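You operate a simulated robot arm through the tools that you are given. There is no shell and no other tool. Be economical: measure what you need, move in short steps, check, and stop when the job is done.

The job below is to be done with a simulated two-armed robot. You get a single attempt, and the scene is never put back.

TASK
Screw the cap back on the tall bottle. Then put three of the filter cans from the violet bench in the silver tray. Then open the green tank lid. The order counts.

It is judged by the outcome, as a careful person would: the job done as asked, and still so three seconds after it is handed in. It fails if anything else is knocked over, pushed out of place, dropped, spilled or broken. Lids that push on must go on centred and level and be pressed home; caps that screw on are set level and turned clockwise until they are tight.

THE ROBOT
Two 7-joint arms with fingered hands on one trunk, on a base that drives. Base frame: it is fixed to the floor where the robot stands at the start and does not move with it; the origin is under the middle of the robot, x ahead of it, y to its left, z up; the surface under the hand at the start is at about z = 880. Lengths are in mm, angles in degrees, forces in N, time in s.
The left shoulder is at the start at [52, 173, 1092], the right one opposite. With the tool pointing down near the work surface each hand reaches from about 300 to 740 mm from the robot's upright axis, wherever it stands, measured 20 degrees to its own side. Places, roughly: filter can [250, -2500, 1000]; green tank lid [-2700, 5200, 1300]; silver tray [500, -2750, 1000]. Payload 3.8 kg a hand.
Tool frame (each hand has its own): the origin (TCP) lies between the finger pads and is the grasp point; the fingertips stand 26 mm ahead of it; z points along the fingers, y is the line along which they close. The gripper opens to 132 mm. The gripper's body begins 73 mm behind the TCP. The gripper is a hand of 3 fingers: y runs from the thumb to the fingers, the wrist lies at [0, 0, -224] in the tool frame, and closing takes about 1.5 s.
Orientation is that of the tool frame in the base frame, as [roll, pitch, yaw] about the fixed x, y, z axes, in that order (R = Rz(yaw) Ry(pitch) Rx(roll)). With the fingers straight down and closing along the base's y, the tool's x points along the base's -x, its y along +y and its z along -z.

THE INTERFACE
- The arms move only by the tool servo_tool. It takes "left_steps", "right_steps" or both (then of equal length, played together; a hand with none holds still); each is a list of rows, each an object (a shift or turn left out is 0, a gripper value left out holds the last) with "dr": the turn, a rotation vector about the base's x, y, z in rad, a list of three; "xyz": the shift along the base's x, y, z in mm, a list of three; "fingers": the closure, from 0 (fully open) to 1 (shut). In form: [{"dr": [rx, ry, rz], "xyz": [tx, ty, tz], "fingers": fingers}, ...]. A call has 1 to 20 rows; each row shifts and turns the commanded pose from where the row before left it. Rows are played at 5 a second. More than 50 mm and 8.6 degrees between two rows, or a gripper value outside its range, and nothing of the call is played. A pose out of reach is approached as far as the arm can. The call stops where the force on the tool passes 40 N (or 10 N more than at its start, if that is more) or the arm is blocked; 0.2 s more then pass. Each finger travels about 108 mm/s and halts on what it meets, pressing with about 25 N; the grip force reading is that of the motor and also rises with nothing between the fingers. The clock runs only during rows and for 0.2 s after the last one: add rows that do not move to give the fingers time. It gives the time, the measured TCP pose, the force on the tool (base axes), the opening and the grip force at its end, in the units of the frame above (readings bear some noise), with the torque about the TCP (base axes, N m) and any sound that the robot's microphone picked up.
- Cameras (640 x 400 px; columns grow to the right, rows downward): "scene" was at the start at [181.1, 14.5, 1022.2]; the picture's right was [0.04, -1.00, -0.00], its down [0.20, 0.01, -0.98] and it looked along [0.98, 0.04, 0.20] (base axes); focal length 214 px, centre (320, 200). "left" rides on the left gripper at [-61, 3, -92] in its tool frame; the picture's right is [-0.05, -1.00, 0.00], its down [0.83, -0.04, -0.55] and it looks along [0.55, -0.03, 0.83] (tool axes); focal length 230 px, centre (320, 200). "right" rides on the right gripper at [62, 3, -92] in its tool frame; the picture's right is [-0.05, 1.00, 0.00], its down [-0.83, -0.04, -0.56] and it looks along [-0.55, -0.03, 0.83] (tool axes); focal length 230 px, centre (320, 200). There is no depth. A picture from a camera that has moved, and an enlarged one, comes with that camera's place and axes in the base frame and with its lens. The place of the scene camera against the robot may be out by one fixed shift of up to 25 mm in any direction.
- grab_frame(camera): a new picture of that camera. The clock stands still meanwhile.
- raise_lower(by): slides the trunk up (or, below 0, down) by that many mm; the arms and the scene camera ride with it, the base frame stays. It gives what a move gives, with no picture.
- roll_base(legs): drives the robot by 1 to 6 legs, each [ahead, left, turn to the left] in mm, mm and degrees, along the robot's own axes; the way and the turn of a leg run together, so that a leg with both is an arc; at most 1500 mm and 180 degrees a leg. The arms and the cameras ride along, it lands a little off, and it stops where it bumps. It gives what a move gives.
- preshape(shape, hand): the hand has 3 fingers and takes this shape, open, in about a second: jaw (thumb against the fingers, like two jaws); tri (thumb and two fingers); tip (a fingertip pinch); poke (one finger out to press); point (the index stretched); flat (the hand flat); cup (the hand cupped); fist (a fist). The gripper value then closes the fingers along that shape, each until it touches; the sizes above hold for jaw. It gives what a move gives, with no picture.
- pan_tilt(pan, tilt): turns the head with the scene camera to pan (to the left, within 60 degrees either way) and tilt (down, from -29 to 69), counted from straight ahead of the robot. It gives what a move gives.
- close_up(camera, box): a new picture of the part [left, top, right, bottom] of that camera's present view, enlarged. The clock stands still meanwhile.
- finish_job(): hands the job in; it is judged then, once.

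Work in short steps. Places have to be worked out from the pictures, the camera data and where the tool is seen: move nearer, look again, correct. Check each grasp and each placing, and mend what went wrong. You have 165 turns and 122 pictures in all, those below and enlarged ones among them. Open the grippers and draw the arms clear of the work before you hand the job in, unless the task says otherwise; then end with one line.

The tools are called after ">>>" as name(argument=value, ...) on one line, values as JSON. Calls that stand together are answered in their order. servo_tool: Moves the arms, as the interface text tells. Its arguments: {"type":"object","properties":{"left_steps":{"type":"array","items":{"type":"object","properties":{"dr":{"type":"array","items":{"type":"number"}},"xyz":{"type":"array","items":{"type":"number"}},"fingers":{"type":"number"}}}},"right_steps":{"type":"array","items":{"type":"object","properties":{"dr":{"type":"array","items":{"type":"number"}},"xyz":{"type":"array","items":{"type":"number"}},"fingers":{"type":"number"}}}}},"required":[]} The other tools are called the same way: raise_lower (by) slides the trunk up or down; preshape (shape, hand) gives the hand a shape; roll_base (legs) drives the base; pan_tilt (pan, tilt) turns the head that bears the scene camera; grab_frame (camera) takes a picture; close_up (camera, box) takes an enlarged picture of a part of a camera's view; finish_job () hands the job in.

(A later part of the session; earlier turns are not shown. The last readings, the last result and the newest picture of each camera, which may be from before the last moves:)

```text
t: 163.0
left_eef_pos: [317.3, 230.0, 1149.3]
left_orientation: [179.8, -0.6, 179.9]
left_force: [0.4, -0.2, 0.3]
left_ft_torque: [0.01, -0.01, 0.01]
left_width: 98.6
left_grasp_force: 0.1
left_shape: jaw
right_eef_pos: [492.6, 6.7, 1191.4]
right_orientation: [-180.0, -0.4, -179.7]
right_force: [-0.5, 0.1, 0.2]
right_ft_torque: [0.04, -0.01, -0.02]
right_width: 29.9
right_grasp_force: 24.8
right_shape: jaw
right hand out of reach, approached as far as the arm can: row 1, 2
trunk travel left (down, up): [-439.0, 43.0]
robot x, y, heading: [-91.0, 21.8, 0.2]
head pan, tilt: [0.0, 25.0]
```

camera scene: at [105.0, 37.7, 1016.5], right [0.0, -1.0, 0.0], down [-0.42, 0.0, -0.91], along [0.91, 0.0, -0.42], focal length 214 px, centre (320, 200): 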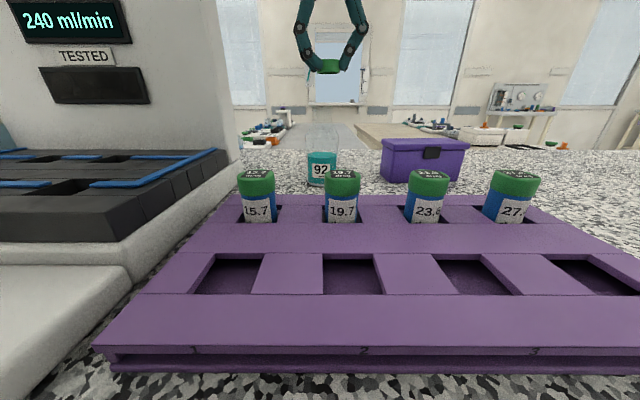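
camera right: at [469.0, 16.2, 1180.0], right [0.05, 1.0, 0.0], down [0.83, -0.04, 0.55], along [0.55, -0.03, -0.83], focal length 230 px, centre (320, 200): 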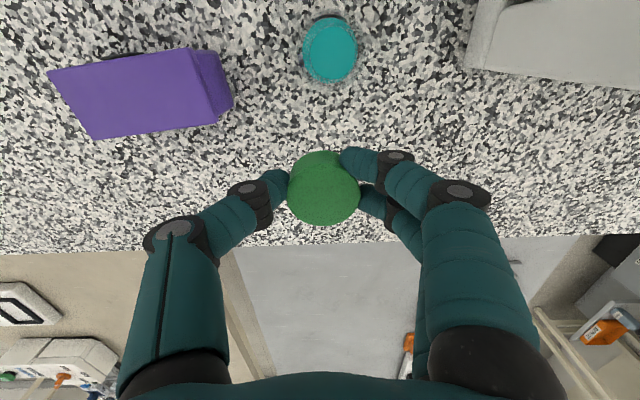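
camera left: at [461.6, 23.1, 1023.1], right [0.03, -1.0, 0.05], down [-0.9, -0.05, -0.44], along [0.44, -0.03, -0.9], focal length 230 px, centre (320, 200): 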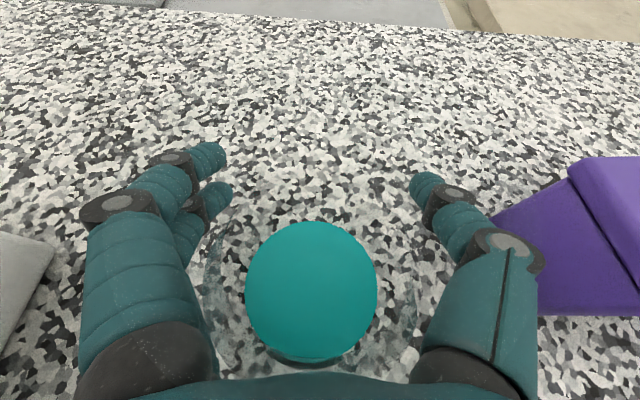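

Nearly back inside reach. One more small -x move.

>>> servo_tool(right_steps=[{"xyz": [-30, 0, -20]}, {"xyz": [-20, 0, -20]}, {}, {}, {}])

```text
t: 164.2
left_eef_pos: [317.8, 228.8, 1150.9]
left_orientation: [179.8, -0.6, 179.8]
left_force: [-0.3, 1.0, -0.2]
left_ft_torque: [0.02, 0.0, -0.01]
left_width: 98.7
left_grasp_force: 0.1
left_shape: jaw
right_eef_pos: [493.3, 25.8, 1174.5]
right_orientation: [-179.9, -0.3, -179.7]
right_force: [-0.7, -0.2, -0.2]
right_ft_torque: [0.0, 0.01, 0.0]
right_width: 29.6
right_grasp_force: 25.0
right_shape: jaw
right hand out of reach, approached as far as the arm can: row 1, 2
trunk travel left (down, up): [-439.0, 43.0]
robot x, y, heading: [-91.3, 28.0, 0.3]
head pan, tilt: [0.0, 25.0]
```

Perhaps the commanded pose has actually accumulated too far inward (I estimate ~(122, -110, 1052)). Command it back to an easily reachable place near (290, -210, 1180) and watch.

>>> servo_tool(right_steps=[{"xyz": [36, -22, 24]}, {"xyz": [36, -22, 24]}, {"xyz": [36, -22, 24]}, {"xyz": [36, -22, 24]}, {"xyz": [24, -12, 24]}, {}, {}, {}, {}, {}])

```text
t: 166.4
left_eef_pos: [317.2, 229.5, 1150.5]
left_orientation: [179.8, -0.6, 179.8]
left_force: [0.4, -0.1, 1.0]
left_ft_torque: [0.03, -0.01, 0.02]
left_width: 98.5
left_grasp_force: 0.0
left_shape: jaw
right_eef_pos: [510.1, -101.4, 1225.9]
right_orientation: [-180.0, 0.0, -179.8]
right_force: [-0.1, 0.5, -0.7]
right_ft_torque: [0.01, 0.01, -0.01]
right_width: 29.6
right_grasp_force: 24.8
right_shape: jaw
right hand out of reach, approached as far as the arm can: row 1, 2, 3, 4, 5
trunk travel left (down, up): [-439.0, 43.0]
robot x, y, heading: [-90.6, 23.4, 0.3]
head pan, tilt: [0.0, 25.0]
```

The arm seems caught straight at its reach limit. I try tilting the hand (fingers forward, which pulls the wrist back) to bend the elbow.

>>> servo_tool(right_steps=[{"dr": [0, -0.14, 0]}, {"dr": [0, -0.14, 0]}, {"dr": [0, -0.14, 0]}, {"dr": [0, -0.14, 0]}, {}, {}, {}])

>>> grab_frame(camera="left")

```text
t: 168.0
left_eef_pos: [317.1, 229.8, 1149.1]
left_orientation: [179.7, -0.6, 179.9]
left_force: [0.1, -0.3, 0.0]
left_ft_torque: [-0.04, -0.04, 0.03]
left_width: 98.6
left_grasp_force: 0.0
left_shape: jaw
right_eef_pos: [581.6, -85.5, 1267.3]
right_orientation: [-179.9, 23.5, -179.7]
right_force: [0.0, -0.1, 0.0]
right_ft_torque: [-0.01, 0.02, -0.02]
right_width: 29.8
right_grasp_force: 24.3
right_shape: jaw
right hand out of reach, approached as far as the arm can: row 1, 2, 3, 4
trunk travel left (down, up): [-439.0, 43.0]
robot x, y, heading: [-94.8, 22.5, 0.3]
head pan, tilt: [0.0, 25.0]
```

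```text
55 pictures are left
camera left: at [378.4, 231.1, 1241.7], right [0.05, -1.0, 0.0], down [-0.82, -0.04, 0.56], along [-0.56, -0.02, -0.83], focal length 230 px, centre (320, 200)
```

left: 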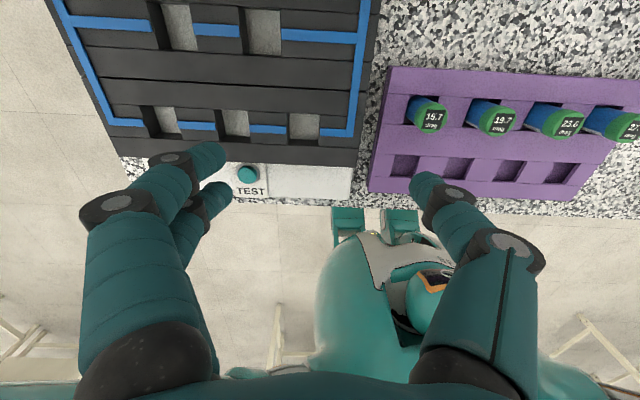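

So the commanded pose really lies farther out (~(604, -93, 1279)). Undo the tilt and pull the command back 150 mm.

>>> servo_tool(right_steps=[{"xyz": [-40, 0, -15], "dr": [0, 0.14, 0]}, {"xyz": [-40, 0, -15], "dr": [0, 0.14, 0]}, {"xyz": [-40, 0, -15], "dr": [0, 0.14, 0]}, {"xyz": [-40, 0, -15], "dr": [0, 0.14, 0]}, {}, {}, {}, {}])

```text
t: 169.8
left_eef_pos: [317.0, 229.4, 1149.8]
left_orientation: [179.8, -0.6, 179.9]
left_force: [-0.5, -0.8, -0.8]
left_ft_torque: [0.02, 0.01, -0.02]
left_width: 98.6
left_grasp_force: 0.0
left_shape: jaw
right_eef_pos: [465.3, -77.5, 1213.2]
right_orientation: [-179.9, -8.5, -179.8]
right_force: [0.0, 0.3, -1.4]
right_ft_torque: [-0.01, -0.04, 0.03]
right_width: 29.6
right_grasp_force: 25.8
right_shape: jaw
right hand out of reach, approached as far as the arm can: row 1, 2, 3
trunk travel left (down, up): [-439.0, 43.0]
robot x, y, heading: [-92.9, 25.9, 0.1]
head pan, tilt: [0.0, 25.0]
```

Free again. Correct the 8.5° over-rotation and move toward above the neck, staying high.

>>> servo_tool(right_steps=[{"dr": [0, -0.074, 0]}, {"dr": [0, -0.074, 0]}, {"xyz": [0, 30, -30]}, {"xyz": [0, 30, -30]}, {}, {}])

```text
t: 171.2
left_eef_pos: [317.3, 229.9, 1150.4]
left_orientation: [179.9, -0.6, 180.0]
left_force: [-0.6, 0.3, -0.4]
left_ft_torque: [0.0, 0.0, 0.02]
left_width: 98.7
left_grasp_force: 0.1
left_shape: jaw
right_eef_pos: [463.3, -19.6, 1152.9]
right_orientation: [-179.9, 0.0, -179.8]
right_force: [-0.1, -0.1, 0.4]
right_ft_torque: [-0.01, 0.02, 0.03]
right_width: 29.6
right_grasp_force: 24.9
right_shape: jaw
trunk travel left (down, up): [-439.0, 43.0]
robot x, y, heading: [-89.9, 24.3, 0.7]
head pan, tilt: [0.0, 25.0]
```

Good control again. Go above the neck at (470, 22.5), cap bottom ~17 mm over the rim.

>>> servo_tool(right_steps=[{"xyz": [2.2, 14, -20]}, {"xyz": [2.2, 14, -20]}, {"xyz": [2.2, 14, -20]}, {"xyz": [0, 0, -20]}, {"xyz": [0, 0, -20]}, {}, {}])

>>> close_up(camera="scene", box=[272, 90, 372, 190])

>>> grab_frame(camera="right")

```text
t: 172.8
left_eef_pos: [316.9, 229.5, 1150.0]
left_orientation: [179.9, -0.6, 179.9]
left_force: [-0.1, 0.0, -0.5]
left_ft_torque: [-0.02, -0.03, 0.01]
left_width: 98.7
left_grasp_force: 0.1
left_shape: jaw
right_eef_pos: [468.6, 25.7, 1053.6]
right_orientation: [-179.9, 0.0, -179.8]
right_force: [-0.5, -0.6, -0.3]
right_ft_torque: [-0.03, -0.01, -0.02]
right_width: 29.8
right_grasp_force: 25.3
right_shape: jaw
trunk travel left (down, up): [-439.0, 43.0]
robot x, y, heading: [-88.6, 27.4, 0.4]
head pan, tilt: [0.0, 25.0]
```

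```text
4.00 times, centred on (322, 140) of scene
camera zoom: at [104.7, 37.7, 1016.6], right [0.0, -1.0, 0.0], down [-0.42, 0.0, -0.91], along [0.91, 0.0, -0.42], focal length 858 px, centre (312, 440)
```

zoom: 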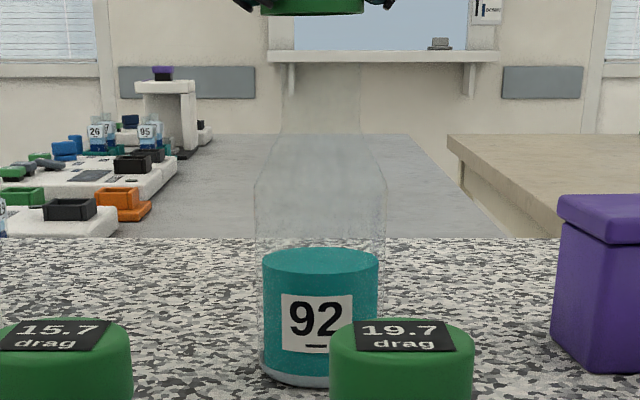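

```text
53 pictures are left
camera right: at [406.9, 30.0, 1147.0], right [0.05, 1.0, 0.0], down [0.83, -0.04, 0.56], along [0.55, -0.03, -0.83], focal length 230 px, centre (320, 200)
```

right: 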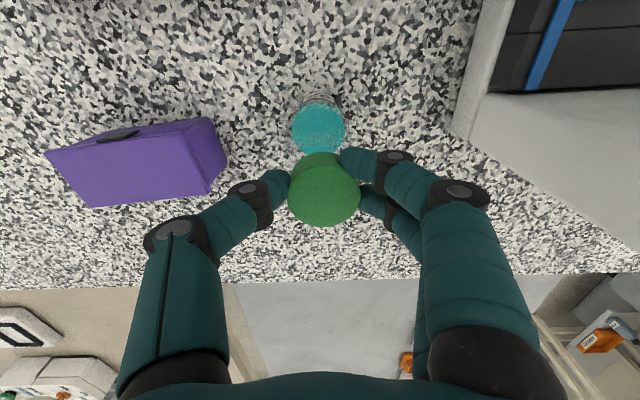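

Cap is ~4 mm left of the neck in y. Correct by -3.5 y, +1 x and lower to just at the rim.

>>> servo_tool(right_steps=[{"xyz": [1, -3.5, 0]}, {"xyz": [0, 0, -6]}, {"xyz": [0, 0, -6]}, {"xyz": [0, 0, -5]}, {}, {}])

>>> close_up(camera="scene", box=[272, 80, 372, 160])

```text
t: 174.2
left_eef_pos: [317.2, 230.2, 1149.6]
left_orientation: [179.9, -0.6, 179.9]
left_force: [-0.3, 0.7, 0.0]
left_ft_torque: [-0.02, 0.02, 0.02]
left_width: 98.6
left_grasp_force: 0.1
left_shape: jaw
right_eef_pos: [468.2, 20.2, 1037.5]
right_orientation: [-179.9, 0.0, -179.8]
right_force: [-0.6, -0.2, 0.6]
right_ft_torque: [0.01, 0.01, -0.03]
right_width: 29.7
right_grasp_force: 25.2
right_shape: jaw
trunk travel left (down, up): [-439.0, 43.0]
robot x, y, heading: [-92.3, 28.6, 0.2]
head pan, tilt: [0.0, 25.0]
```

```text
5.00 times, centred on (322, 120) of scene
camera zoom: at [104.6, 37.7, 1016.6], right [0.0, -1.0, 0.0], down [-0.42, 0.0, -0.91], along [0.91, 0.0, -0.42], focal length 1072 px, centre (310, 600)
```

zoom: 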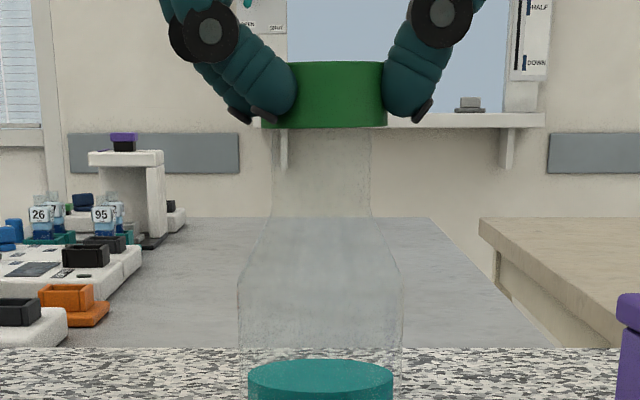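

Laterally aligned within ~1 mm. Lower slowly to contact.

>>> servo_tool(right_steps=[{"xyz": [0, 0, -2]}, {"xyz": [0, 0, -2]}, {"xyz": [0, 0, -2]}, {"xyz": [0, 0, -1]}, {}])

>>> close_up(camera="scene", box=[272, 80, 372, 160])

```text
t: 175.4
left_eef_pos: [315.6, 230.3, 1150.1]
left_orientation: [179.8, -0.5, 179.9]
left_force: [-0.4, 0.6, -0.4]
left_ft_torque: [-0.01, -0.01, -0.01]
left_width: 98.8
left_grasp_force: 0.0
left_shape: jaw
right_eef_pos: [468.2, 21.6, 1032.1]
right_orientation: [-180.0, 0.3, -179.7]
right_force: [2.1, -0.4, 20.9]
right_ft_torque: [0.31, 0.03, -0.02]
right_width: 31.2
right_grasp_force: 25.2
right_shape: jaw
trunk travel left (down, up): [-439.0, 43.0]
robot x, y, heading: [-91.2, 26.3, 0.3]
head pan, tilt: [0.0, 25.0]
```

```text
5.00 times, centred on (322, 120) of scene
camera zoom: at [103.6, 37.6, 1017.1], right [0.0, -1.0, 0.0], down [-0.42, 0.0, -0.91], along [0.91, 0.0, -0.42], focal length 1072 px, centre (310, 600)
```

zoom: 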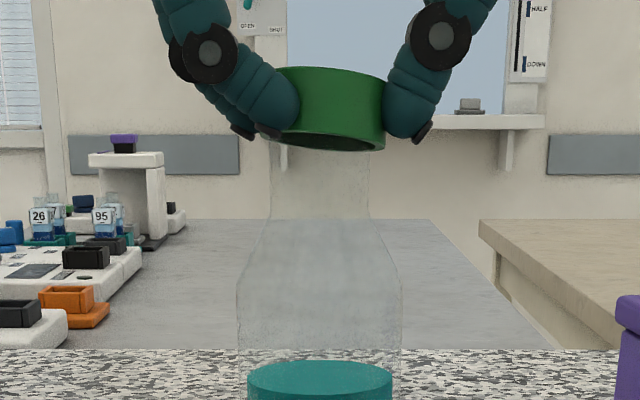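

Contact with tilt: near and left edges lifted, so the cap is too far in +x and -y. Raise 7, shift (-3, +1.5), and look.

>>> servo_tool(right_steps=[{"xyz": [0, 0, 4]}, {"xyz": [0, 0, 4]}, {"xyz": [-3, 1.5, 0]}, {}, {}])

>>> close_up(camera="scene", box=[272, 80, 372, 160])

>>> close_up(camera="right", box=[240, 70, 400, 250])

```text
t: 176.6
left_eef_pos: [316.8, 230.4, 1150.6]
left_orientation: [179.9, -0.6, 179.9]
left_force: [0.1, 0.3, 0.6]
left_ft_torque: [0.02, 0.03, 0.0]
left_width: 98.8
left_grasp_force: 0.1
left_shape: jaw
right_eef_pos: [466.0, 23.8, 1037.0]
right_orientation: [-179.9, 0.0, -179.7]
right_force: [0.7, -0.4, 0.2]
right_ft_torque: [0.01, 0.01, -0.04]
right_width: 30.2
right_grasp_force: 24.6
right_shape: jaw
trunk travel left (down, up): [-439.0, 43.0]
robot x, y, heading: [-91.7, 23.1, 0.2]
head pan, tilt: [0.0, 25.0]
```

```text
5.00 times, centred on (322, 120) of scene
camera zoom: at [104.6, 37.7, 1016.6], right [0.0, -1.0, 0.0], down [-0.42, 0.0, -0.91], along [0.91, 0.0, -0.42], focal length 1072 px, centre (310, 600)
```

zoom: 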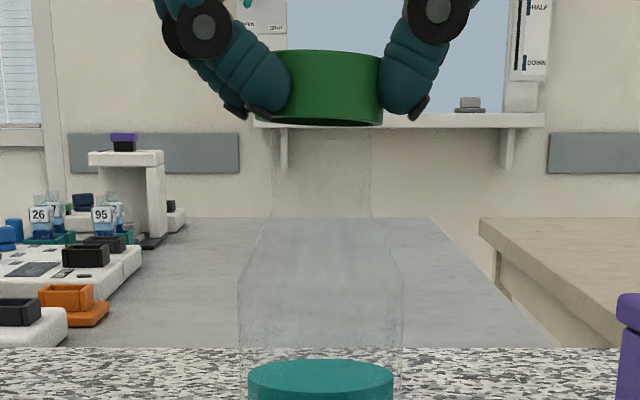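

```text
2.22 times, centred on (320, 160) of right
camera zoom: at [404.7, 27.5, 1130.9], right [0.05, 1.0, 0.0], down [0.83, -0.04, 0.56], along [0.55, -0.03, -0.83], focal length 511 px, centre (320, 289)
```

zoom: 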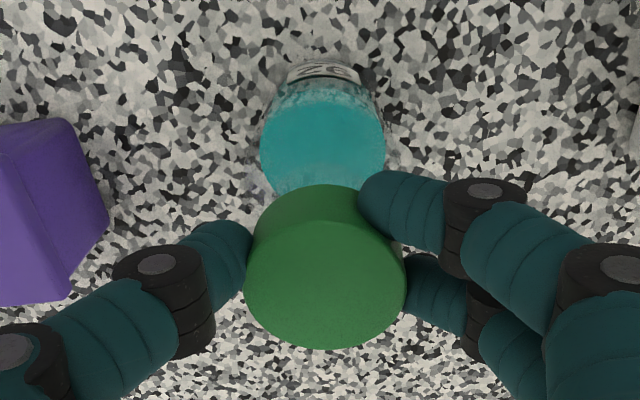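

Cap is tilted ~5° in the grip (near edge up). Counter-rotate the hand slightly, with small lateral correction, then look.

>>> servo_tool(right_steps=[{"xyz": [-1.6, -1, 0], "dr": [0, -0.08, 0]}, {}, {}, {}])

>>> close_up(camera="scene", box=[282, 80, 362, 130])

```text
t: 177.6
left_eef_pos: [318.4, 228.8, 1151.0]
left_orientation: [179.8, -0.5, 179.8]
left_force: [0.2, -0.1, -0.3]
left_ft_torque: [-0.04, -0.04, 0.01]
left_width: 98.7
left_grasp_force: 0.1
left_shape: jaw
right_eef_pos: [464.3, 22.3, 1038.2]
right_orientation: [-179.9, 4.6, -179.7]
right_force: [1.1, -1.0, -0.3]
right_ft_torque: [0.0, -0.03, 0.0]
right_width: 30.2
right_grasp_force: 24.9
right_shape: jaw
trunk travel left (down, up): [-439.0, 43.0]
robot x, y, heading: [-90.8, 26.2, 0.3]
head pan, tilt: [0.0, 25.0]
```

```text
8.00 times, centred on (322, 105) of scene
camera zoom: at [104.6, 37.7, 1016.6], right [0.0, -1.0, 0.0], down [-0.42, 0.0, -0.91], along [0.91, 0.0, -0.42], focal length 1716 px, centre (304, 960)
```

zoom: 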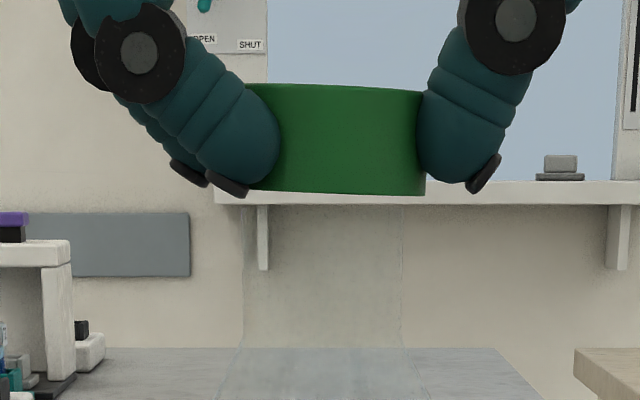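

Pitch is level now; correct a ~2.7° roll, then lower to contact and read torques.

>>> servo_tool(right_steps=[{"xyz": [0, 0.9, 0], "dr": [-0.046, 0, 0]}, {}, {"xyz": [0, 0, -2]}, {"xyz": [0, 0, -2]}, {"xyz": [0, 0, -2]}, {"xyz": [0, 0, -1]}, {}])

>>> close_up(camera="scene", box=[282, 85, 362, 135])

```text
t: 179.2
left_eef_pos: [317.3, 229.9, 1149.6]
left_orientation: [179.8, -0.6, 179.9]
left_force: [1.2, -0.1, -0.1]
left_ft_torque: [0.02, -0.02, -0.02]
left_width: 98.7
left_grasp_force: 0.0
left_shape: jaw
right_eef_pos: [463.5, 23.3, 1030.6]
right_orientation: [-177.2, 4.6, -179.6]
right_force: [0.1, 0.1, 0.4]
right_ft_torque: [-0.02, -0.01, -0.03]
right_width: 30.2
right_grasp_force: 24.9
right_shape: jaw
trunk travel left (down, up): [-439.0, 43.0]
robot x, y, heading: [-88.1, 22.0, 0.4]
head pan, tilt: [0.0, 25.0]
```

```text
8.00 times, centred on (322, 110) of scene
camera zoom: at [104.6, 37.7, 1016.6], right [0.0, -1.0, 0.0], down [-0.42, 0.0, -0.91], along [0.91, 0.0, -0.42], focal length 1716 px, centre (304, 920)
```

zoom: 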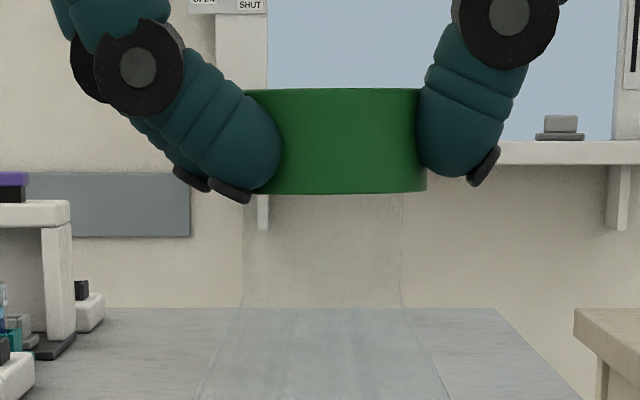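

Level, no contact yet, lower than the previous contact. Continue downwards slowly.

>>> servo_tool(right_steps=[{"xyz": [0, 0, -1.5]}, {"xyz": [0, 0, -1.5]}, {"xyz": [0, 0, -1.5]}, {"xyz": [0, 0, -1.5]}, {}])

>>> close_up(camera="scene", box=[282, 85, 362, 135])

```text
t: 180.4
left_eef_pos: [316.9, 230.6, 1149.5]
left_orientation: [179.8, -0.6, 179.9]
left_force: [-1.1, 0.1, -0.2]
left_ft_torque: [-0.03, -0.04, 0.0]
left_width: 98.9
left_grasp_force: 0.1
left_shape: jaw
right_eef_pos: [464.4, 22.7, 1026.0]
right_orientation: [-177.2, 4.6, -179.5]
right_force: [-0.4, -0.5, -0.1]
right_ft_torque: [0.0, 0.0, -0.01]
right_width: 30.2
right_grasp_force: 24.7
right_shape: jaw
trunk travel left (down, up): [-439.0, 43.0]
robot x, y, heading: [-91.2, 21.7, 0.5]
head pan, tilt: [0.0, 25.0]
```

```text
8.00 times, centred on (322, 110) of scene
camera zoom: at [104.6, 37.7, 1016.6], right [0.0, -1.0, 0.0], down [-0.42, 0.0, -0.91], along [0.91, 0.0, -0.42], focal length 1716 px, centre (304, 920)
```

zoom: 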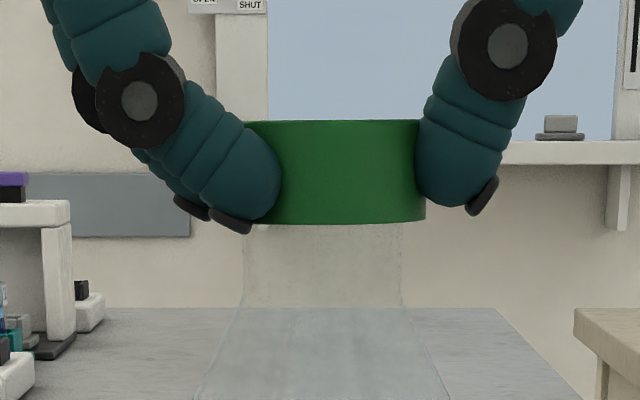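

The cap is now sliding over the neck freely. Continue.

>>> servo_tool(right_steps=[{"xyz": [0, 0, -1.5]}, {"xyz": [0, 0, -1.5]}, {"xyz": [0, 0, -1.5]}, {"xyz": [0, 0, -1.5]}, {"xyz": [0, 0, -1.5]}, {}])

```text
t: 181.8
left_eef_pos: [315.7, 230.1, 1152.6]
left_orientation: [179.9, -0.4, 179.9]
left_force: [0.0, 0.1, 0.4]
left_ft_torque: [-0.02, 0.0, -0.04]
left_width: 98.6
left_grasp_force: 0.1
left_shape: jaw
right_eef_pos: [464.2, 22.4, 1022.0]
right_orientation: [-177.4, 5.1, -179.6]
right_force: [1.3, -1.3, 28.1]
right_ft_torque: [0.0, -0.1, -0.03]
right_width: 31.3
right_grasp_force: 25.2
right_shape: jaw
trunk travel left (down, up): [-439.0, 43.0]
robot x, y, heading: [-93.0, 21.1, 0.3]
head pan, tilt: [0.0, 25.0]
```

Contact at 28 N with almost no tilting moment: the cap is seated level on the thread. Ease slightly and turn clockwise ~40° about the cap's axis.

>>> servo_tool(right_steps=[{"xyz": [0, 0, 0.8]}, {"dr": [0, 0, -0.14], "xyz": [0, 0.3, 0]}, {"dr": [0, 0, -0.14], "xyz": [0, 0.3, 0]}, {"dr": [0, 0, -0.14], "xyz": [0.1, 0.3, 0]}, {"dr": [0, 0, -0.14], "xyz": [0.1, 0.3, 0]}, {"dr": [0, 0, -0.14], "xyz": [0.1, 0.3, 0]}, {}, {}])

>>> close_up(camera="scene", box=[272, 90, 372, 190])

```text
t: 183.6
left_eef_pos: [317.0, 231.3, 1149.9]
left_orientation: [179.8, -0.5, 180.0]
left_force: [-0.5, -0.6, 0.0]
left_ft_torque: [0.0, 0.01, 0.0]
left_width: 98.6
left_grasp_force: 0.1
left_shape: jaw
right_eef_pos: [463.2, 25.7, 1020.4]
right_orientation: [-177.3, 4.7, 140.2]
right_force: [4.9, 4.8, 25.9]
right_ft_torque: [0.2, -0.29, 0.06]
right_width: 32.2
right_grasp_force: 25.2
right_shape: jaw
trunk travel left (down, up): [-439.0, 43.0]
robot x, y, heading: [-91.5, 22.8, 0.4]
head pan, tilt: [0.0, 25.0]
```

```text
4.00 times, centred on (322, 140) of scene
camera zoom: at [103.4, 38.3, 1016.9], right [0.0, -1.0, 0.0], down [-0.42, 0.0, -0.91], along [0.91, 0.0, -0.42], focal length 858 px, centre (312, 440)
```

zoom: 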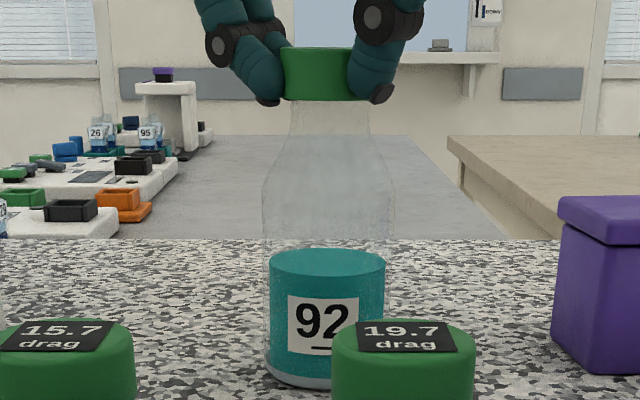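

The bottle didn't spin but slid ~3 mm toward -y. Check with the hand camera how the cap sits in the grip.

>>> close_up(camera="right", box=[240, 70, 400, 250])

```text
2.22 times, centred on (320, 160) of right
camera zoom: at [415.5, 76.5, 1108.4], right [0.68, 0.73, -0.04], down [0.59, -0.51, 0.62], along [0.43, -0.45, -0.78], focal length 511 px, centre (320, 289)
```

zoom: 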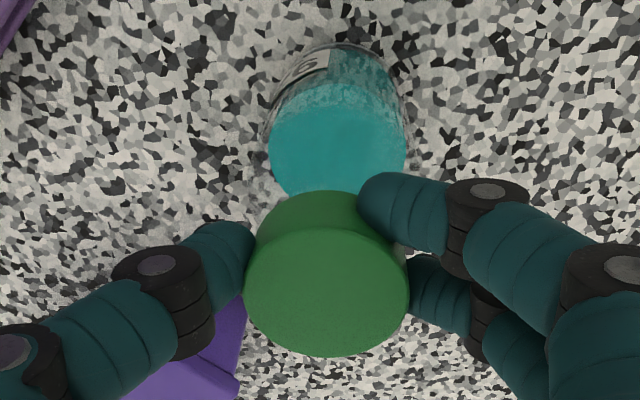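

The cap had crept ~6 mm forward in the grip, so turning about the TCP shifted it. I release, rise, straighten the hand, turn back by ~90°, and will regrip centred on the cap (~(470.5, 20.5)).

>>> servo_tool(right_steps=[{"fingers": 0.7}, {"fingers": 0.55}, {}, {}, {}])

>>> servo_tool(right_steps=[{"xyz": [0, 0, 20]}, {"xyz": [0, 0, 30]}, {"xyz": [3, -2, 0], "dr": [0.0867, 0.0317, 0]}, {"dr": [0, 0, 0.14]}, {"dr": [0, 0, 0.14]}, {"dr": [0, 0, 0.14]}, {"dr": [0, 0, 0.14]}, {"dr": [0, 0, 0.14]}, {"dr": [0, 0, 0.14]}, {"dr": [0, 0, 0.14]}, {"dr": [0, 0, 0.14]}, {"dr": [0, 0, 0.14]}, {"dr": [0, 0, 0.14]}, {}, {}])

>>> grab_frame(camera="right")

>>> close_up(camera="scene", box=[272, 90, 372, 190])

```text
t: 184.8
left_eef_pos: [318.0, 230.7, 1150.2]
left_orientation: [179.8, -0.6, 179.8]
left_force: [0.5, -0.3, 0.3]
left_ft_torque: [0.02, 0.01, 0.0]
left_width: 98.6
left_grasp_force: 0.0
left_shape: jaw
right_eef_pos: [464.3, 24.4, 1018.4]
right_orientation: [-177.1, 4.7, 140.3]
right_force: [-0.8, -0.2, 0.2]
right_ft_torque: [0.02, -0.03, -0.03]
right_width: 58.7
right_grasp_force: 0.2
right_shape: jaw
trunk travel left (down, up): [-439.0, 43.0]
robot x, y, heading: [-89.3, 23.4, 0.3]
head pan, tilt: [0.0, 25.0]
```

```text
t: 188.0
left_eef_pos: [316.9, 230.0, 1149.4]
left_orientation: [179.8, -0.5, 179.9]
left_force: [0.4, -0.3, -0.3]
left_ft_torque: [-0.02, 0.0, 0.01]
left_width: 98.7
left_grasp_force: 0.2
left_shape: jaw
right_eef_pos: [468.0, 23.4, 1069.3]
right_orientation: [-179.9, 0.0, -139.5]
right_force: [1.1, 0.1, -0.7]
right_ft_torque: [0.02, 0.02, -0.01]
right_width: 58.5
right_grasp_force: 0.0
right_shape: jaw
trunk travel left (down, up): [-439.0, 43.0]
robot x, y, heading: [-87.1, 24.4, 0.3]
head pan, tilt: [0.0, 25.0]
```

```text
43 pictures are left
camera right: at [419.0, -13.5, 1162.0], right [-0.61, 0.79, 0.0], down [0.66, 0.51, 0.56], along [0.44, 0.34, -0.83], focal length 230 px, centre (320, 200)
```

right: 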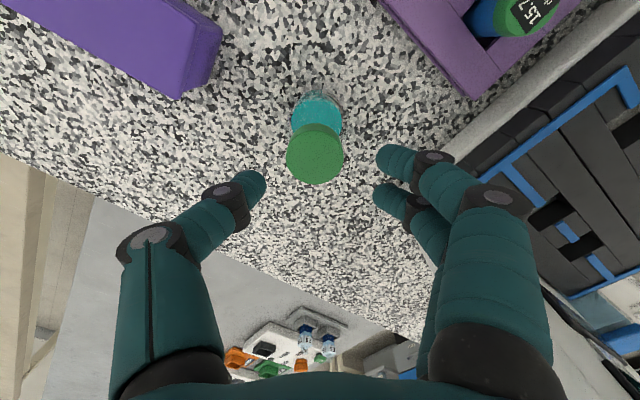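

```text
4.00 times, centred on (322, 140) of scene
camera zoom: at [104.6, 37.7, 1016.6], right [0.0, -1.0, 0.0], down [-0.42, 0.0, -0.91], along [0.91, 0.0, -0.42], focal length 858 px, centre (312, 440)
```

zoom: 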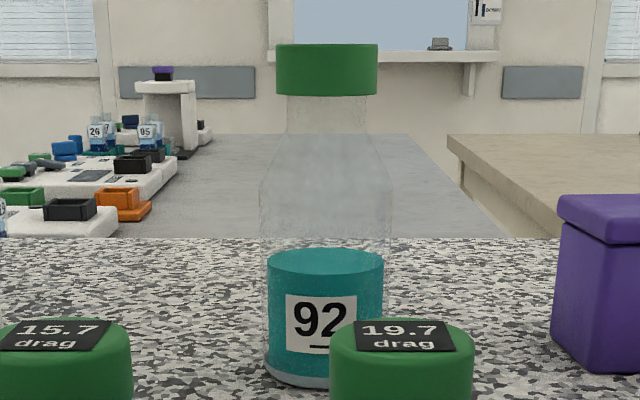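

The cap sits level on the neck, centre ≈(471.5, 22.6). Centre over it, lower and grip.

>>> servo_tool(right_steps=[{"xyz": [3.5, -1, 0]}, {"xyz": [0, 0, -20]}, {"xyz": [0, 0, -20]}, {"xyz": [0, 0, -8]}, {"fingers": 0.7}, {"fingers": 1}, {}, {}, {}, {}, {}])

>>> grab_frame(camera="right")

```text
t: 190.4
left_eef_pos: [317.7, 230.7, 1150.0]
left_orientation: [179.7, -0.6, 180.0]
left_force: [-0.1, -0.7, 0.1]
left_ft_torque: [-0.01, -0.02, -0.02]
left_width: 98.6
left_grasp_force: 0.1
left_shape: jaw
right_eef_pos: [471.1, 20.7, 1019.9]
right_orientation: [-180.0, 0.1, -139.6]
right_force: [0.4, 0.1, -0.9]
right_ft_torque: [-0.02, -0.03, 0.04]
right_width: 32.4
right_grasp_force: 25.2
right_shape: jaw
trunk travel left (down, up): [-439.0, 43.0]
robot x, y, heading: [-93.3, 23.8, 0.2]
head pan, tilt: [0.0, 25.0]
```

```text
41 pictures are left
camera right: at [422.1, -14.6, 1113.0], right [-0.61, 0.79, 0.0], down [0.66, 0.51, 0.56], along [0.44, 0.34, -0.83], focal length 230 px, centre (320, 200)
```

right: 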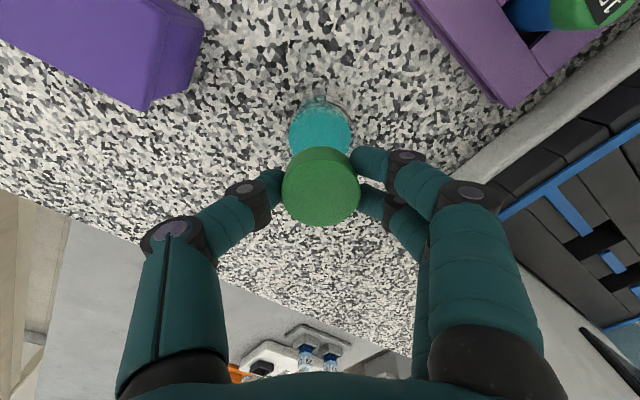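

Gripped, centred. Turn clockwise 80°.

>>> servo_tool(right_steps=[{"dr": [0, 0, -0.14]}, {"dr": [0, 0, -0.14], "xyz": [0, 0, -0.1]}, {"dr": [0, 0, -0.14], "xyz": [0, 0, -0.1]}, {"dr": [0, 0, -0.14], "xyz": [0, 0, -0.1]}, {"dr": [0, 0, -0.14], "xyz": [0, 0, -0.1]}, {"dr": [0, 0, -0.14], "xyz": [0, 0, -0.1]}, {"dr": [0, 0, -0.14], "xyz": [0, 0, -0.1]}, {"dr": [0, 0, -0.14], "xyz": [0, 0, -0.1]}, {"dr": [0, 0, -0.14], "xyz": [0, 0, -0.1]}, {"dr": [0, 0, -0.14], "xyz": [0, 0, -0.1]}, {}])

>>> close_up(camera="scene", box=[272, 90, 372, 190])

```text
t: 192.8
left_eef_pos: [317.8, 229.5, 1150.3]
left_orientation: [179.8, -0.6, 179.9]
left_force: [0.1, 0.3, -0.1]
left_ft_torque: [-0.01, -0.03, 0.02]
left_width: 99.0
left_grasp_force: 0.0
left_shape: jaw
right_eef_pos: [472.1, 20.8, 1019.9]
right_orientation: [-179.9, 0.0, 140.1]
right_force: [0.1, 0.4, -1.3]
right_ft_torque: [0.05, -0.03, -0.01]
right_width: 32.5
right_grasp_force: 24.8
right_shape: jaw
trunk travel left (down, up): [-439.0, 43.0]
robot x, y, heading: [-92.9, 24.4, 0.2]
head pan, tilt: [0.0, 25.0]
```

```text
4.00 times, centred on (322, 140) of scene
camera zoom: at [104.6, 37.7, 1016.7], right [0.0, -1.0, 0.0], down [-0.42, 0.0, -0.91], along [0.91, 0.0, -0.42], focal length 858 px, centre (312, 440)
```

zoom: 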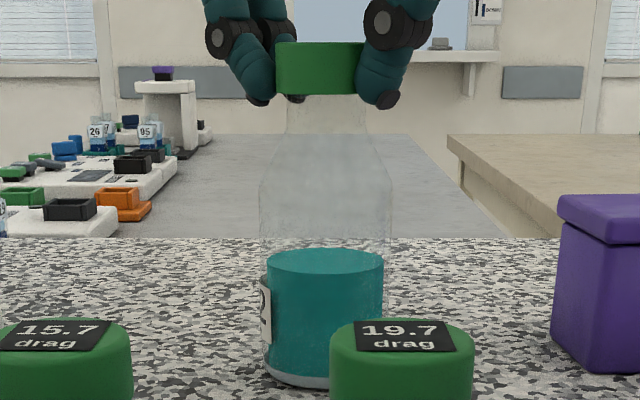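

The bottle spun along with the cap this time (label moved), so without downward pressure its base slips. Press down ~25 N and turn on from here another 48°.

>>> servo_tool(right_steps=[{"xyz": [0, 0, -1.5]}, {"xyz": [0, 0, -2]}, {"dr": [0, 0, -0.14]}, {"dr": [0, 0, -0.14]}, {"dr": [0, 0, -0.14]}, {"dr": [0, 0, -0.14]}, {"dr": [0, 0, -0.14]}, {"dr": [0, 0, -0.14]}, {}])

>>> close_up(camera="scene", box=[272, 90, 372, 190])

```text
t: 194.8
left_eef_pos: [315.7, 229.4, 1151.2]
left_orientation: [179.9, -0.6, 179.9]
left_force: [0.0, 0.4, 0.8]
left_ft_torque: [-0.02, 0.02, 0.05]
left_width: 98.5
left_grasp_force: 0.0
left_shape: jaw
right_eef_pos: [470.7, 20.2, 1016.1]
right_orientation: [180.0, 0.0, 92.0]
right_force: [2.2, 3.0, 14.4]
right_ft_torque: [0.06, -0.19, 0.02]
right_width: 32.8
right_grasp_force: 24.9
right_shape: jaw
trunk travel left (down, up): [-439.0, 43.0]
robot x, y, heading: [-90.7, 20.4, 0.3]
head pan, tilt: [0.0, 25.0]
```

```text
4.00 times, centred on (322, 140) of scene
camera zoom: at [104.0, 38.0, 1016.9], right [0.0, -1.0, 0.0], down [-0.42, 0.0, -0.91], along [0.91, 0.0, -0.42], focal length 858 px, centre (312, 440)
```

zoom: 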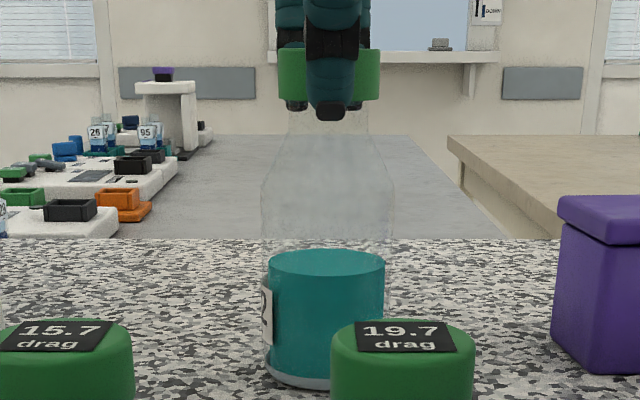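

Pressing works: bottle stays, cap turns and has come down ~2 mm. Release, rise, and turn the hand back for a longer stroke.

>>> servo_tool(right_steps=[{"xyz": [0, 0, 1.5], "fingers": 0.7}, {"fingers": 0.55}, {}, {"xyz": [0, 0, 20]}, {"xyz": [0, 0, 12]}, {"dr": [0, 0, 0.149]}, {"dr": [0, 0, 0.149]}, {"dr": [0, 0, 0.149]}, {"dr": [0, 0, 0.149]}, {"dr": [0, 0, 0.149]}, {"dr": [0, 0, 0.149]}, {"dr": [0, 0, 0.149]}, {"dr": [0, 0, 0.149]}, {"dr": [0, 0, 0.149]}, {"dr": [0, 0, 0.149]}, {"dr": [0, 0, 0.149]}, {"dr": [0, 0, 0.149]}, {"dr": [0, 0, 0.149]}, {"dr": [0, 0, 0.149]}, {}])

>>> servo_tool(right_steps=[{"dr": [0, 0, 0.149]}, {"dr": [0, 0, 0.149]}, {"dr": [0, 0, 0.149]}, {"dr": [0, 0, 0.149]}, {}, {}])

>>> grab_frame(camera="right")

```text
t: 199.0
left_eef_pos: [317.5, 229.0, 1149.9]
left_orientation: [179.8, -0.6, 180.0]
left_force: [-1.3, 0.2, -0.2]
left_ft_torque: [-0.03, 0.04, -0.01]
left_width: 98.8
left_grasp_force: 0.0
left_shape: jaw
right_eef_pos: [471.9, 22.0, 1048.4]
right_orientation: [-179.9, 0.0, -148.3]
right_force: [0.5, -0.3, -0.5]
right_ft_torque: [0.02, -0.02, 0.0]
right_width: 59.1
right_grasp_force: 0.1
right_shape: jaw
trunk travel left (down, up): [-439.0, 43.0]
robot x, y, heading: [-92.1, 23.7, 0.2]
head pan, tilt: [0.0, 25.0]
```

```text
t: 200.4
left_eef_pos: [316.4, 230.5, 1149.5]
left_orientation: [179.8, -0.7, 179.9]
left_force: [0.1, 0.8, 0.0]
left_ft_torque: [0.04, 0.0, -0.01]
left_width: 98.8
left_grasp_force: 0.0
left_shape: jaw
right_eef_pos: [472.3, 21.5, 1049.8]
right_orientation: [-179.8, 0.0, -114.1]
right_force: [0.2, 0.2, 0.8]
right_ft_torque: [-0.02, -0.02, 0.0]
right_width: 58.7
right_grasp_force: 0.0
right_shape: jaw
trunk travel left (down, up): [-439.0, 43.0]
robot x, y, heading: [-92.3, 24.1, 0.2]
head pan, tilt: [0.0, 25.0]
```

```text
38 pictures are left
camera right: at [443.3, -32.3, 1142.3], right [-0.89, 0.46, 0.0], down [0.38, 0.74, 0.56], along [0.25, 0.49, -0.83], focal length 230 px, centre (320, 200)
```

right: 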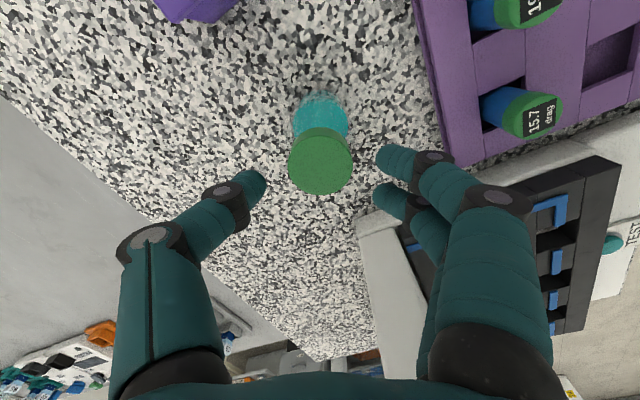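

Cap centre (470.7, 21.6). Lower and grip, then press and turn ~150° clockwise.

>>> servo_tool(right_steps=[{"xyz": [-1.2, 0, -16]}, {"xyz": [0, 0, -15]}, {"fingers": 0.7}, {"fingers": 1}, {}, {}, {}, {}, {}])

>>> servo_tool(right_steps=[{"xyz": [0, 0, -2]}, {"xyz": [0, 0, -2]}, {"dr": [0, 0, -0.149]}, {"dr": [0, 0, -0.149], "xyz": [0, 0, -0.1]}, {"dr": [0, 0, -0.149], "xyz": [0, 0, -0.1]}, {"dr": [0, 0, -0.149], "xyz": [0, 0, -0.1]}, {"dr": [0, 0, -0.149], "xyz": [0, 0, -0.1]}, {"dr": [0, 0, -0.149], "xyz": [0, 0, -0.1]}, {"dr": [0, 0, -0.149], "xyz": [0, 0, -0.1]}, {"dr": [0, 0, -0.149], "xyz": [0, 0, -0.1]}, {}])

>>> close_up(camera="scene", box=[272, 90, 372, 190])

```text
t: 202.4
left_eef_pos: [317.1, 230.3, 1149.3]
left_orientation: [179.8, -0.7, 180.0]
left_force: [0.8, 0.4, 0.8]
left_ft_torque: [0.0, -0.05, -0.01]
left_width: 98.8
left_grasp_force: 0.2
left_shape: jaw
right_eef_pos: [469.8, 21.5, 1020.4]
right_orientation: [-180.0, 0.0, -114.2]
right_force: [-0.2, -0.2, -0.8]
right_ft_torque: [-0.02, 0.03, -0.02]
right_width: 31.5
right_grasp_force: 25.1
right_shape: jaw
trunk travel left (down, up): [-439.0, 43.0]
robot x, y, heading: [-92.3, 24.6, 0.7]
head pan, tilt: [0.0, 25.0]
```

```text
t: 204.8
left_eef_pos: [315.7, 229.0, 1150.1]
left_orientation: [179.8, -0.5, 179.9]
left_force: [0.1, 0.7, 0.1]
left_ft_torque: [-0.02, -0.02, 0.02]
left_width: 98.8
left_grasp_force: 0.1
left_shape: jaw
right_eef_pos: [469.3, 21.7, 1013.9]
right_orientation: [-179.9, 0.1, 177.4]
right_force: [-0.5, -3.2, 16.4]
right_ft_torque: [-0.03, -0.01, -0.03]
right_width: 32.3
right_grasp_force: 25.3
right_shape: jaw
trunk travel left (down, up): [-439.0, 43.0]
robot x, y, heading: [-91.7, 26.1, 0.5]
head pan, tilt: [0.0, 25.0]
```

```text
4.00 times, centred on (322, 140) of scene
camera zoom: at [103.5, 37.3, 1016.9], right [0.0, -1.0, 0.0], down [-0.42, 0.0, -0.91], along [0.91, 0.0, -0.42], focal length 858 px, centre (312, 440)
```

zoom: 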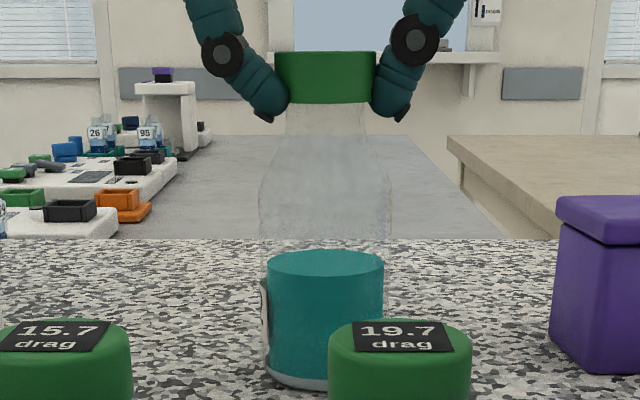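

Cap went down further (row 103), bottle hardly moved. Continue this stroke with firmer pressure.

>>> servo_tool(right_steps=[{"xyz": [0, 0, -1.2]}, {"dr": [0, 0, -0.149], "xyz": [0, 0, -0.2]}, {"dr": [0, 0, -0.149], "xyz": [0, 0, -0.2]}, {"dr": [0, 0, -0.149], "xyz": [0, 0, -0.2]}, {"dr": [0, 0, -0.149], "xyz": [0, 0, -0.2]}, {"dr": [0, 0, -0.149], "xyz": [0, 0, -0.2]}, {"dr": [0, 0, -0.149], "xyz": [0, 0, -0.2]}, {"dr": [0, 0, -0.149], "xyz": [0, 0, -0.2]}, {"dr": [0, 0, -0.149], "xyz": [0, 0, -0.2]}, {"dr": [0, 0, -0.149], "xyz": [0, 0, -0.2]}, {"dr": [0, 0, -0.149], "xyz": [0, 0, -0.2]}, {}])

>>> close_up(camera="scene", box=[272, 90, 372, 190])

```text
t: 207.4
left_eef_pos: [315.8, 231.7, 1150.1]
left_orientation: [179.8, -0.5, 180.0]
left_force: [-0.7, -0.1, 0.4]
left_ft_torque: [0.0, -0.02, 0.0]
left_width: 98.8
left_grasp_force: 0.1
left_shape: jaw
right_eef_pos: [469.8, 21.6, 1013.3]
right_orientation: [179.9, 0.0, 92.1]
right_force: [1.7, 3.4, 25.2]
right_ft_torque: [0.05, -0.18, -0.01]
right_width: 32.9
right_grasp_force: 24.8
right_shape: jaw
trunk travel left (down, up): [-439.0, 43.0]
robot x, y, heading: [-88.6, 23.0, 0.3]
head pan, tilt: [0.0, 25.0]
```

```text
4.00 times, centred on (322, 140) of scene
camera zoom: at [103.3, 38.2, 1017.0], right [0.0, -1.0, 0.0], down [-0.42, 0.0, -0.91], along [0.91, 0.0, -0.42], focal length 858 px, centre (312, 440)
```

zoom: 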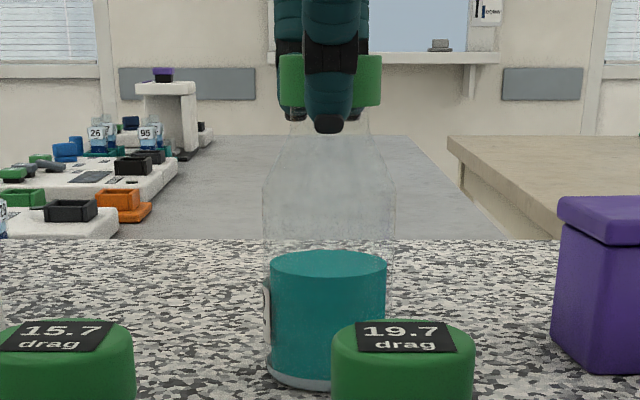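

Cap lower again. Next cycle: release, turn back, regrip at the same centre.

>>> servo_tool(right_steps=[{"xyz": [0, 0, 2], "fingers": 0.7}, {"fingers": 0.55}, {}, {"xyz": [0, 0, 18]}, {"xyz": [0, 0, 14], "dr": [0, 0, 0.1]}, {"dr": [0, 0, 0.149]}, {"dr": [0, 0, 0.149]}, {"dr": [0, 0, 0.149]}, {"dr": [0, 0, 0.149]}, {"dr": [0, 0, 0.149]}, {"dr": [0, 0, 0.149]}, {"dr": [0, 0, 0.149]}, {"dr": [0, 0, 0.149]}, {"dr": [0, 0, 0.149]}, {"dr": [0, 0, 0.149]}, {"dr": [0, 0, 0.149]}, {"dr": [0, 0, 0.149]}, {"dr": [0, 0, 0.149]}, {"dr": [0, 0, 0.149]}, {}])

>>> servo_tool(right_steps=[{"dr": [0, 0, 0.149]}, {"dr": [0, 0, 0.149]}, {"dr": [0, 0, 0.149]}, {"dr": [0, 0, 0.149]}, {}, {}])

>>> grab_frame(camera="right")

```text
t: 211.6
left_eef_pos: [317.8, 230.4, 1150.4]
left_orientation: [179.8, -0.6, 180.0]
left_force: [0.1, -0.1, 0.1]
left_ft_torque: [0.03, -0.01, -0.01]
left_width: 98.7
left_grasp_force: 0.0
left_shape: jaw
right_eef_pos: [469.8, 21.3, 1044.5]
right_orientation: [-179.9, 0.0, -142.4]
right_force: [0.2, -0.2, 0.6]
right_ft_torque: [0.01, -0.04, 0.02]
right_width: 58.9
right_grasp_force: 0.0
right_shape: jaw
trunk travel left (down, up): [-439.0, 43.0]
robot x, y, heading: [-89.9, 25.2, 0.3]
head pan, tilt: [0.0, 25.0]
```

```text
t: 213.0
left_eef_pos: [317.5, 230.3, 1149.0]
left_orientation: [179.9, -0.6, 179.9]
left_force: [-0.1, 1.2, -0.1]
left_ft_torque: [-0.02, -0.01, -0.01]
left_width: 99.1
left_grasp_force: 0.0
left_shape: jaw
right_eef_pos: [471.6, 21.2, 1045.1]
right_orientation: [-179.9, 0.1, -108.4]
right_force: [0.4, -0.5, -0.4]
right_ft_torque: [0.03, 0.01, -0.02]
right_width: 58.9
right_grasp_force: 0.1
right_shape: jaw
trunk travel left (down, up): [-439.0, 43.0]
robot x, y, heading: [-93.0, 23.4, 0.4]
head pan, tilt: [0.0, 25.0]
```

```text
35 pictures are left
camera right: at [448.0, -34.7, 1137.8], right [-0.93, 0.36, 0.0], down [0.3, 0.77, 0.56], along [0.2, 0.52, -0.83], focal length 230 px, centre (320, 200)
```

right: 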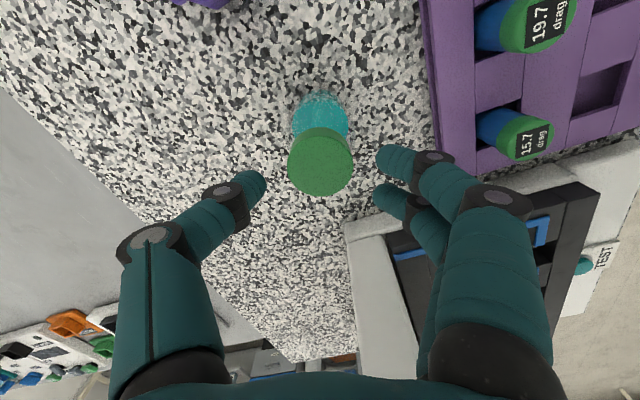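

Still centred. Lower, grip; then press and turn ~155°.

>>> servo_tool(right_steps=[{"xyz": [-0.7, 0.3, -15]}, {"xyz": [0, 0, -15]}, {"fingers": 0.7}, {"fingers": 1}, {}, {}, {}, {}, {}])

>>> servo_tool(right_steps=[{"xyz": [0, 0, -2]}, {"xyz": [0, 0, -2.5]}, {"dr": [0, 0, -0.149]}, {"dr": [0, 0, -0.149], "xyz": [0, 0, -0.15]}, {"dr": [0, 0, -0.149], "xyz": [0, 0, -0.15]}, {"dr": [0, 0, -0.149], "xyz": [0, 0, -0.15]}, {"dr": [0, 0, -0.149], "xyz": [0, 0, -0.15]}, {"dr": [0, 0, -0.149], "xyz": [0, 0, -0.15]}, {"dr": [0, 0, -0.149], "xyz": [0, 0, -0.15]}, {"dr": [0, 0, -0.149], "xyz": [0, 0, -0.15]}, {"dr": [0, 0, -0.149], "xyz": [0, 0, -0.15]}, {"dr": [0, 0, -0.149], "xyz": [0, 0, -0.15]}, {"dr": [0, 0, -0.149], "xyz": [0, 0, -0.15]}, {"dr": [0, 0, -0.149], "xyz": [0, 0, -0.15]}, {"dr": [0, 0, -0.149], "xyz": [0, 0, -0.15]}, {"dr": [0, 0, -0.149], "xyz": [0, 0, -0.15]}, {"dr": [0, 0, -0.149], "xyz": [0, 0, -0.15]}, {"dr": [0, 0, -0.149], "xyz": [0, 0, -0.15]}, {"dr": [0, 0, -0.149], "xyz": [0, 0, -0.15]}, {}])

>>> close_up(camera="scene", box=[272, 90, 372, 190])

```text
t: 215.0
left_eef_pos: [317.0, 229.1, 1150.6]
left_orientation: [179.8, -0.6, 179.9]
left_force: [-0.2, -1.0, -0.6]
left_ft_torque: [0.04, -0.02, 0.02]
left_width: 98.6
left_grasp_force: 0.1
left_shape: jaw
right_eef_pos: [469.7, 21.7, 1013.9]
right_orientation: [-179.9, 0.0, -108.4]
right_force: [0.2, 0.1, 0.0]
right_ft_torque: [0.01, 0.05, 0.01]
right_width: 31.8
right_grasp_force: 24.9
right_shape: jaw
trunk travel left (down, up): [-439.0, 43.0]
robot x, y, heading: [-96.2, 23.1, 0.3]
head pan, tilt: [0.0, 25.0]
```

```text
t: 219.2
left_eef_pos: [318.4, 229.4, 1149.7]
left_orientation: [179.8, -0.7, 179.9]
left_force: [0.1, 0.9, -0.1]
left_ft_torque: [0.0, 0.04, 0.01]
left_width: 98.6
left_grasp_force: 0.1
left_shape: jaw
right_eef_pos: [471.1, 21.9, 1004.3]
right_orientation: [-179.5, 0.1, 106.1]
right_force: [1.0, 0.2, 5.6]
right_ft_torque: [-0.01, -0.23, -0.04]
right_width: 28.7
right_grasp_force: 25.3
right_shape: jaw
trunk travel left (down, up): [-439.0, 43.0]
robot x, y, heading: [-89.0, 22.9, 0.2]
head pan, tilt: [0.0, 25.0]
```

```text
4.00 times, centred on (322, 140) of scene
camera zoom: at [104.8, 37.6, 1016.0], right [0.0, -1.0, 0.0], down [-0.42, 0.0, -0.91], along [0.91, 0.0, -0.42], focal length 858 px, centre (312, 440)
```

zoom: 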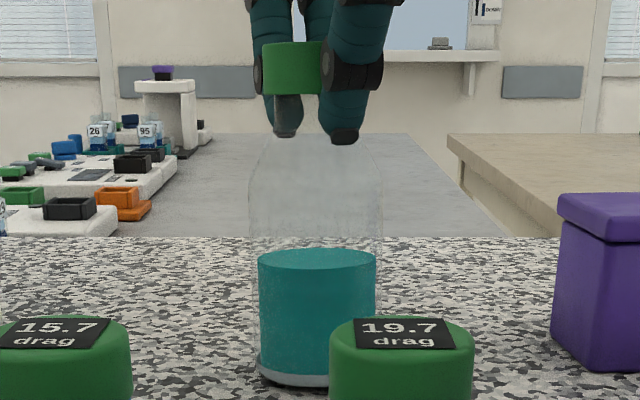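

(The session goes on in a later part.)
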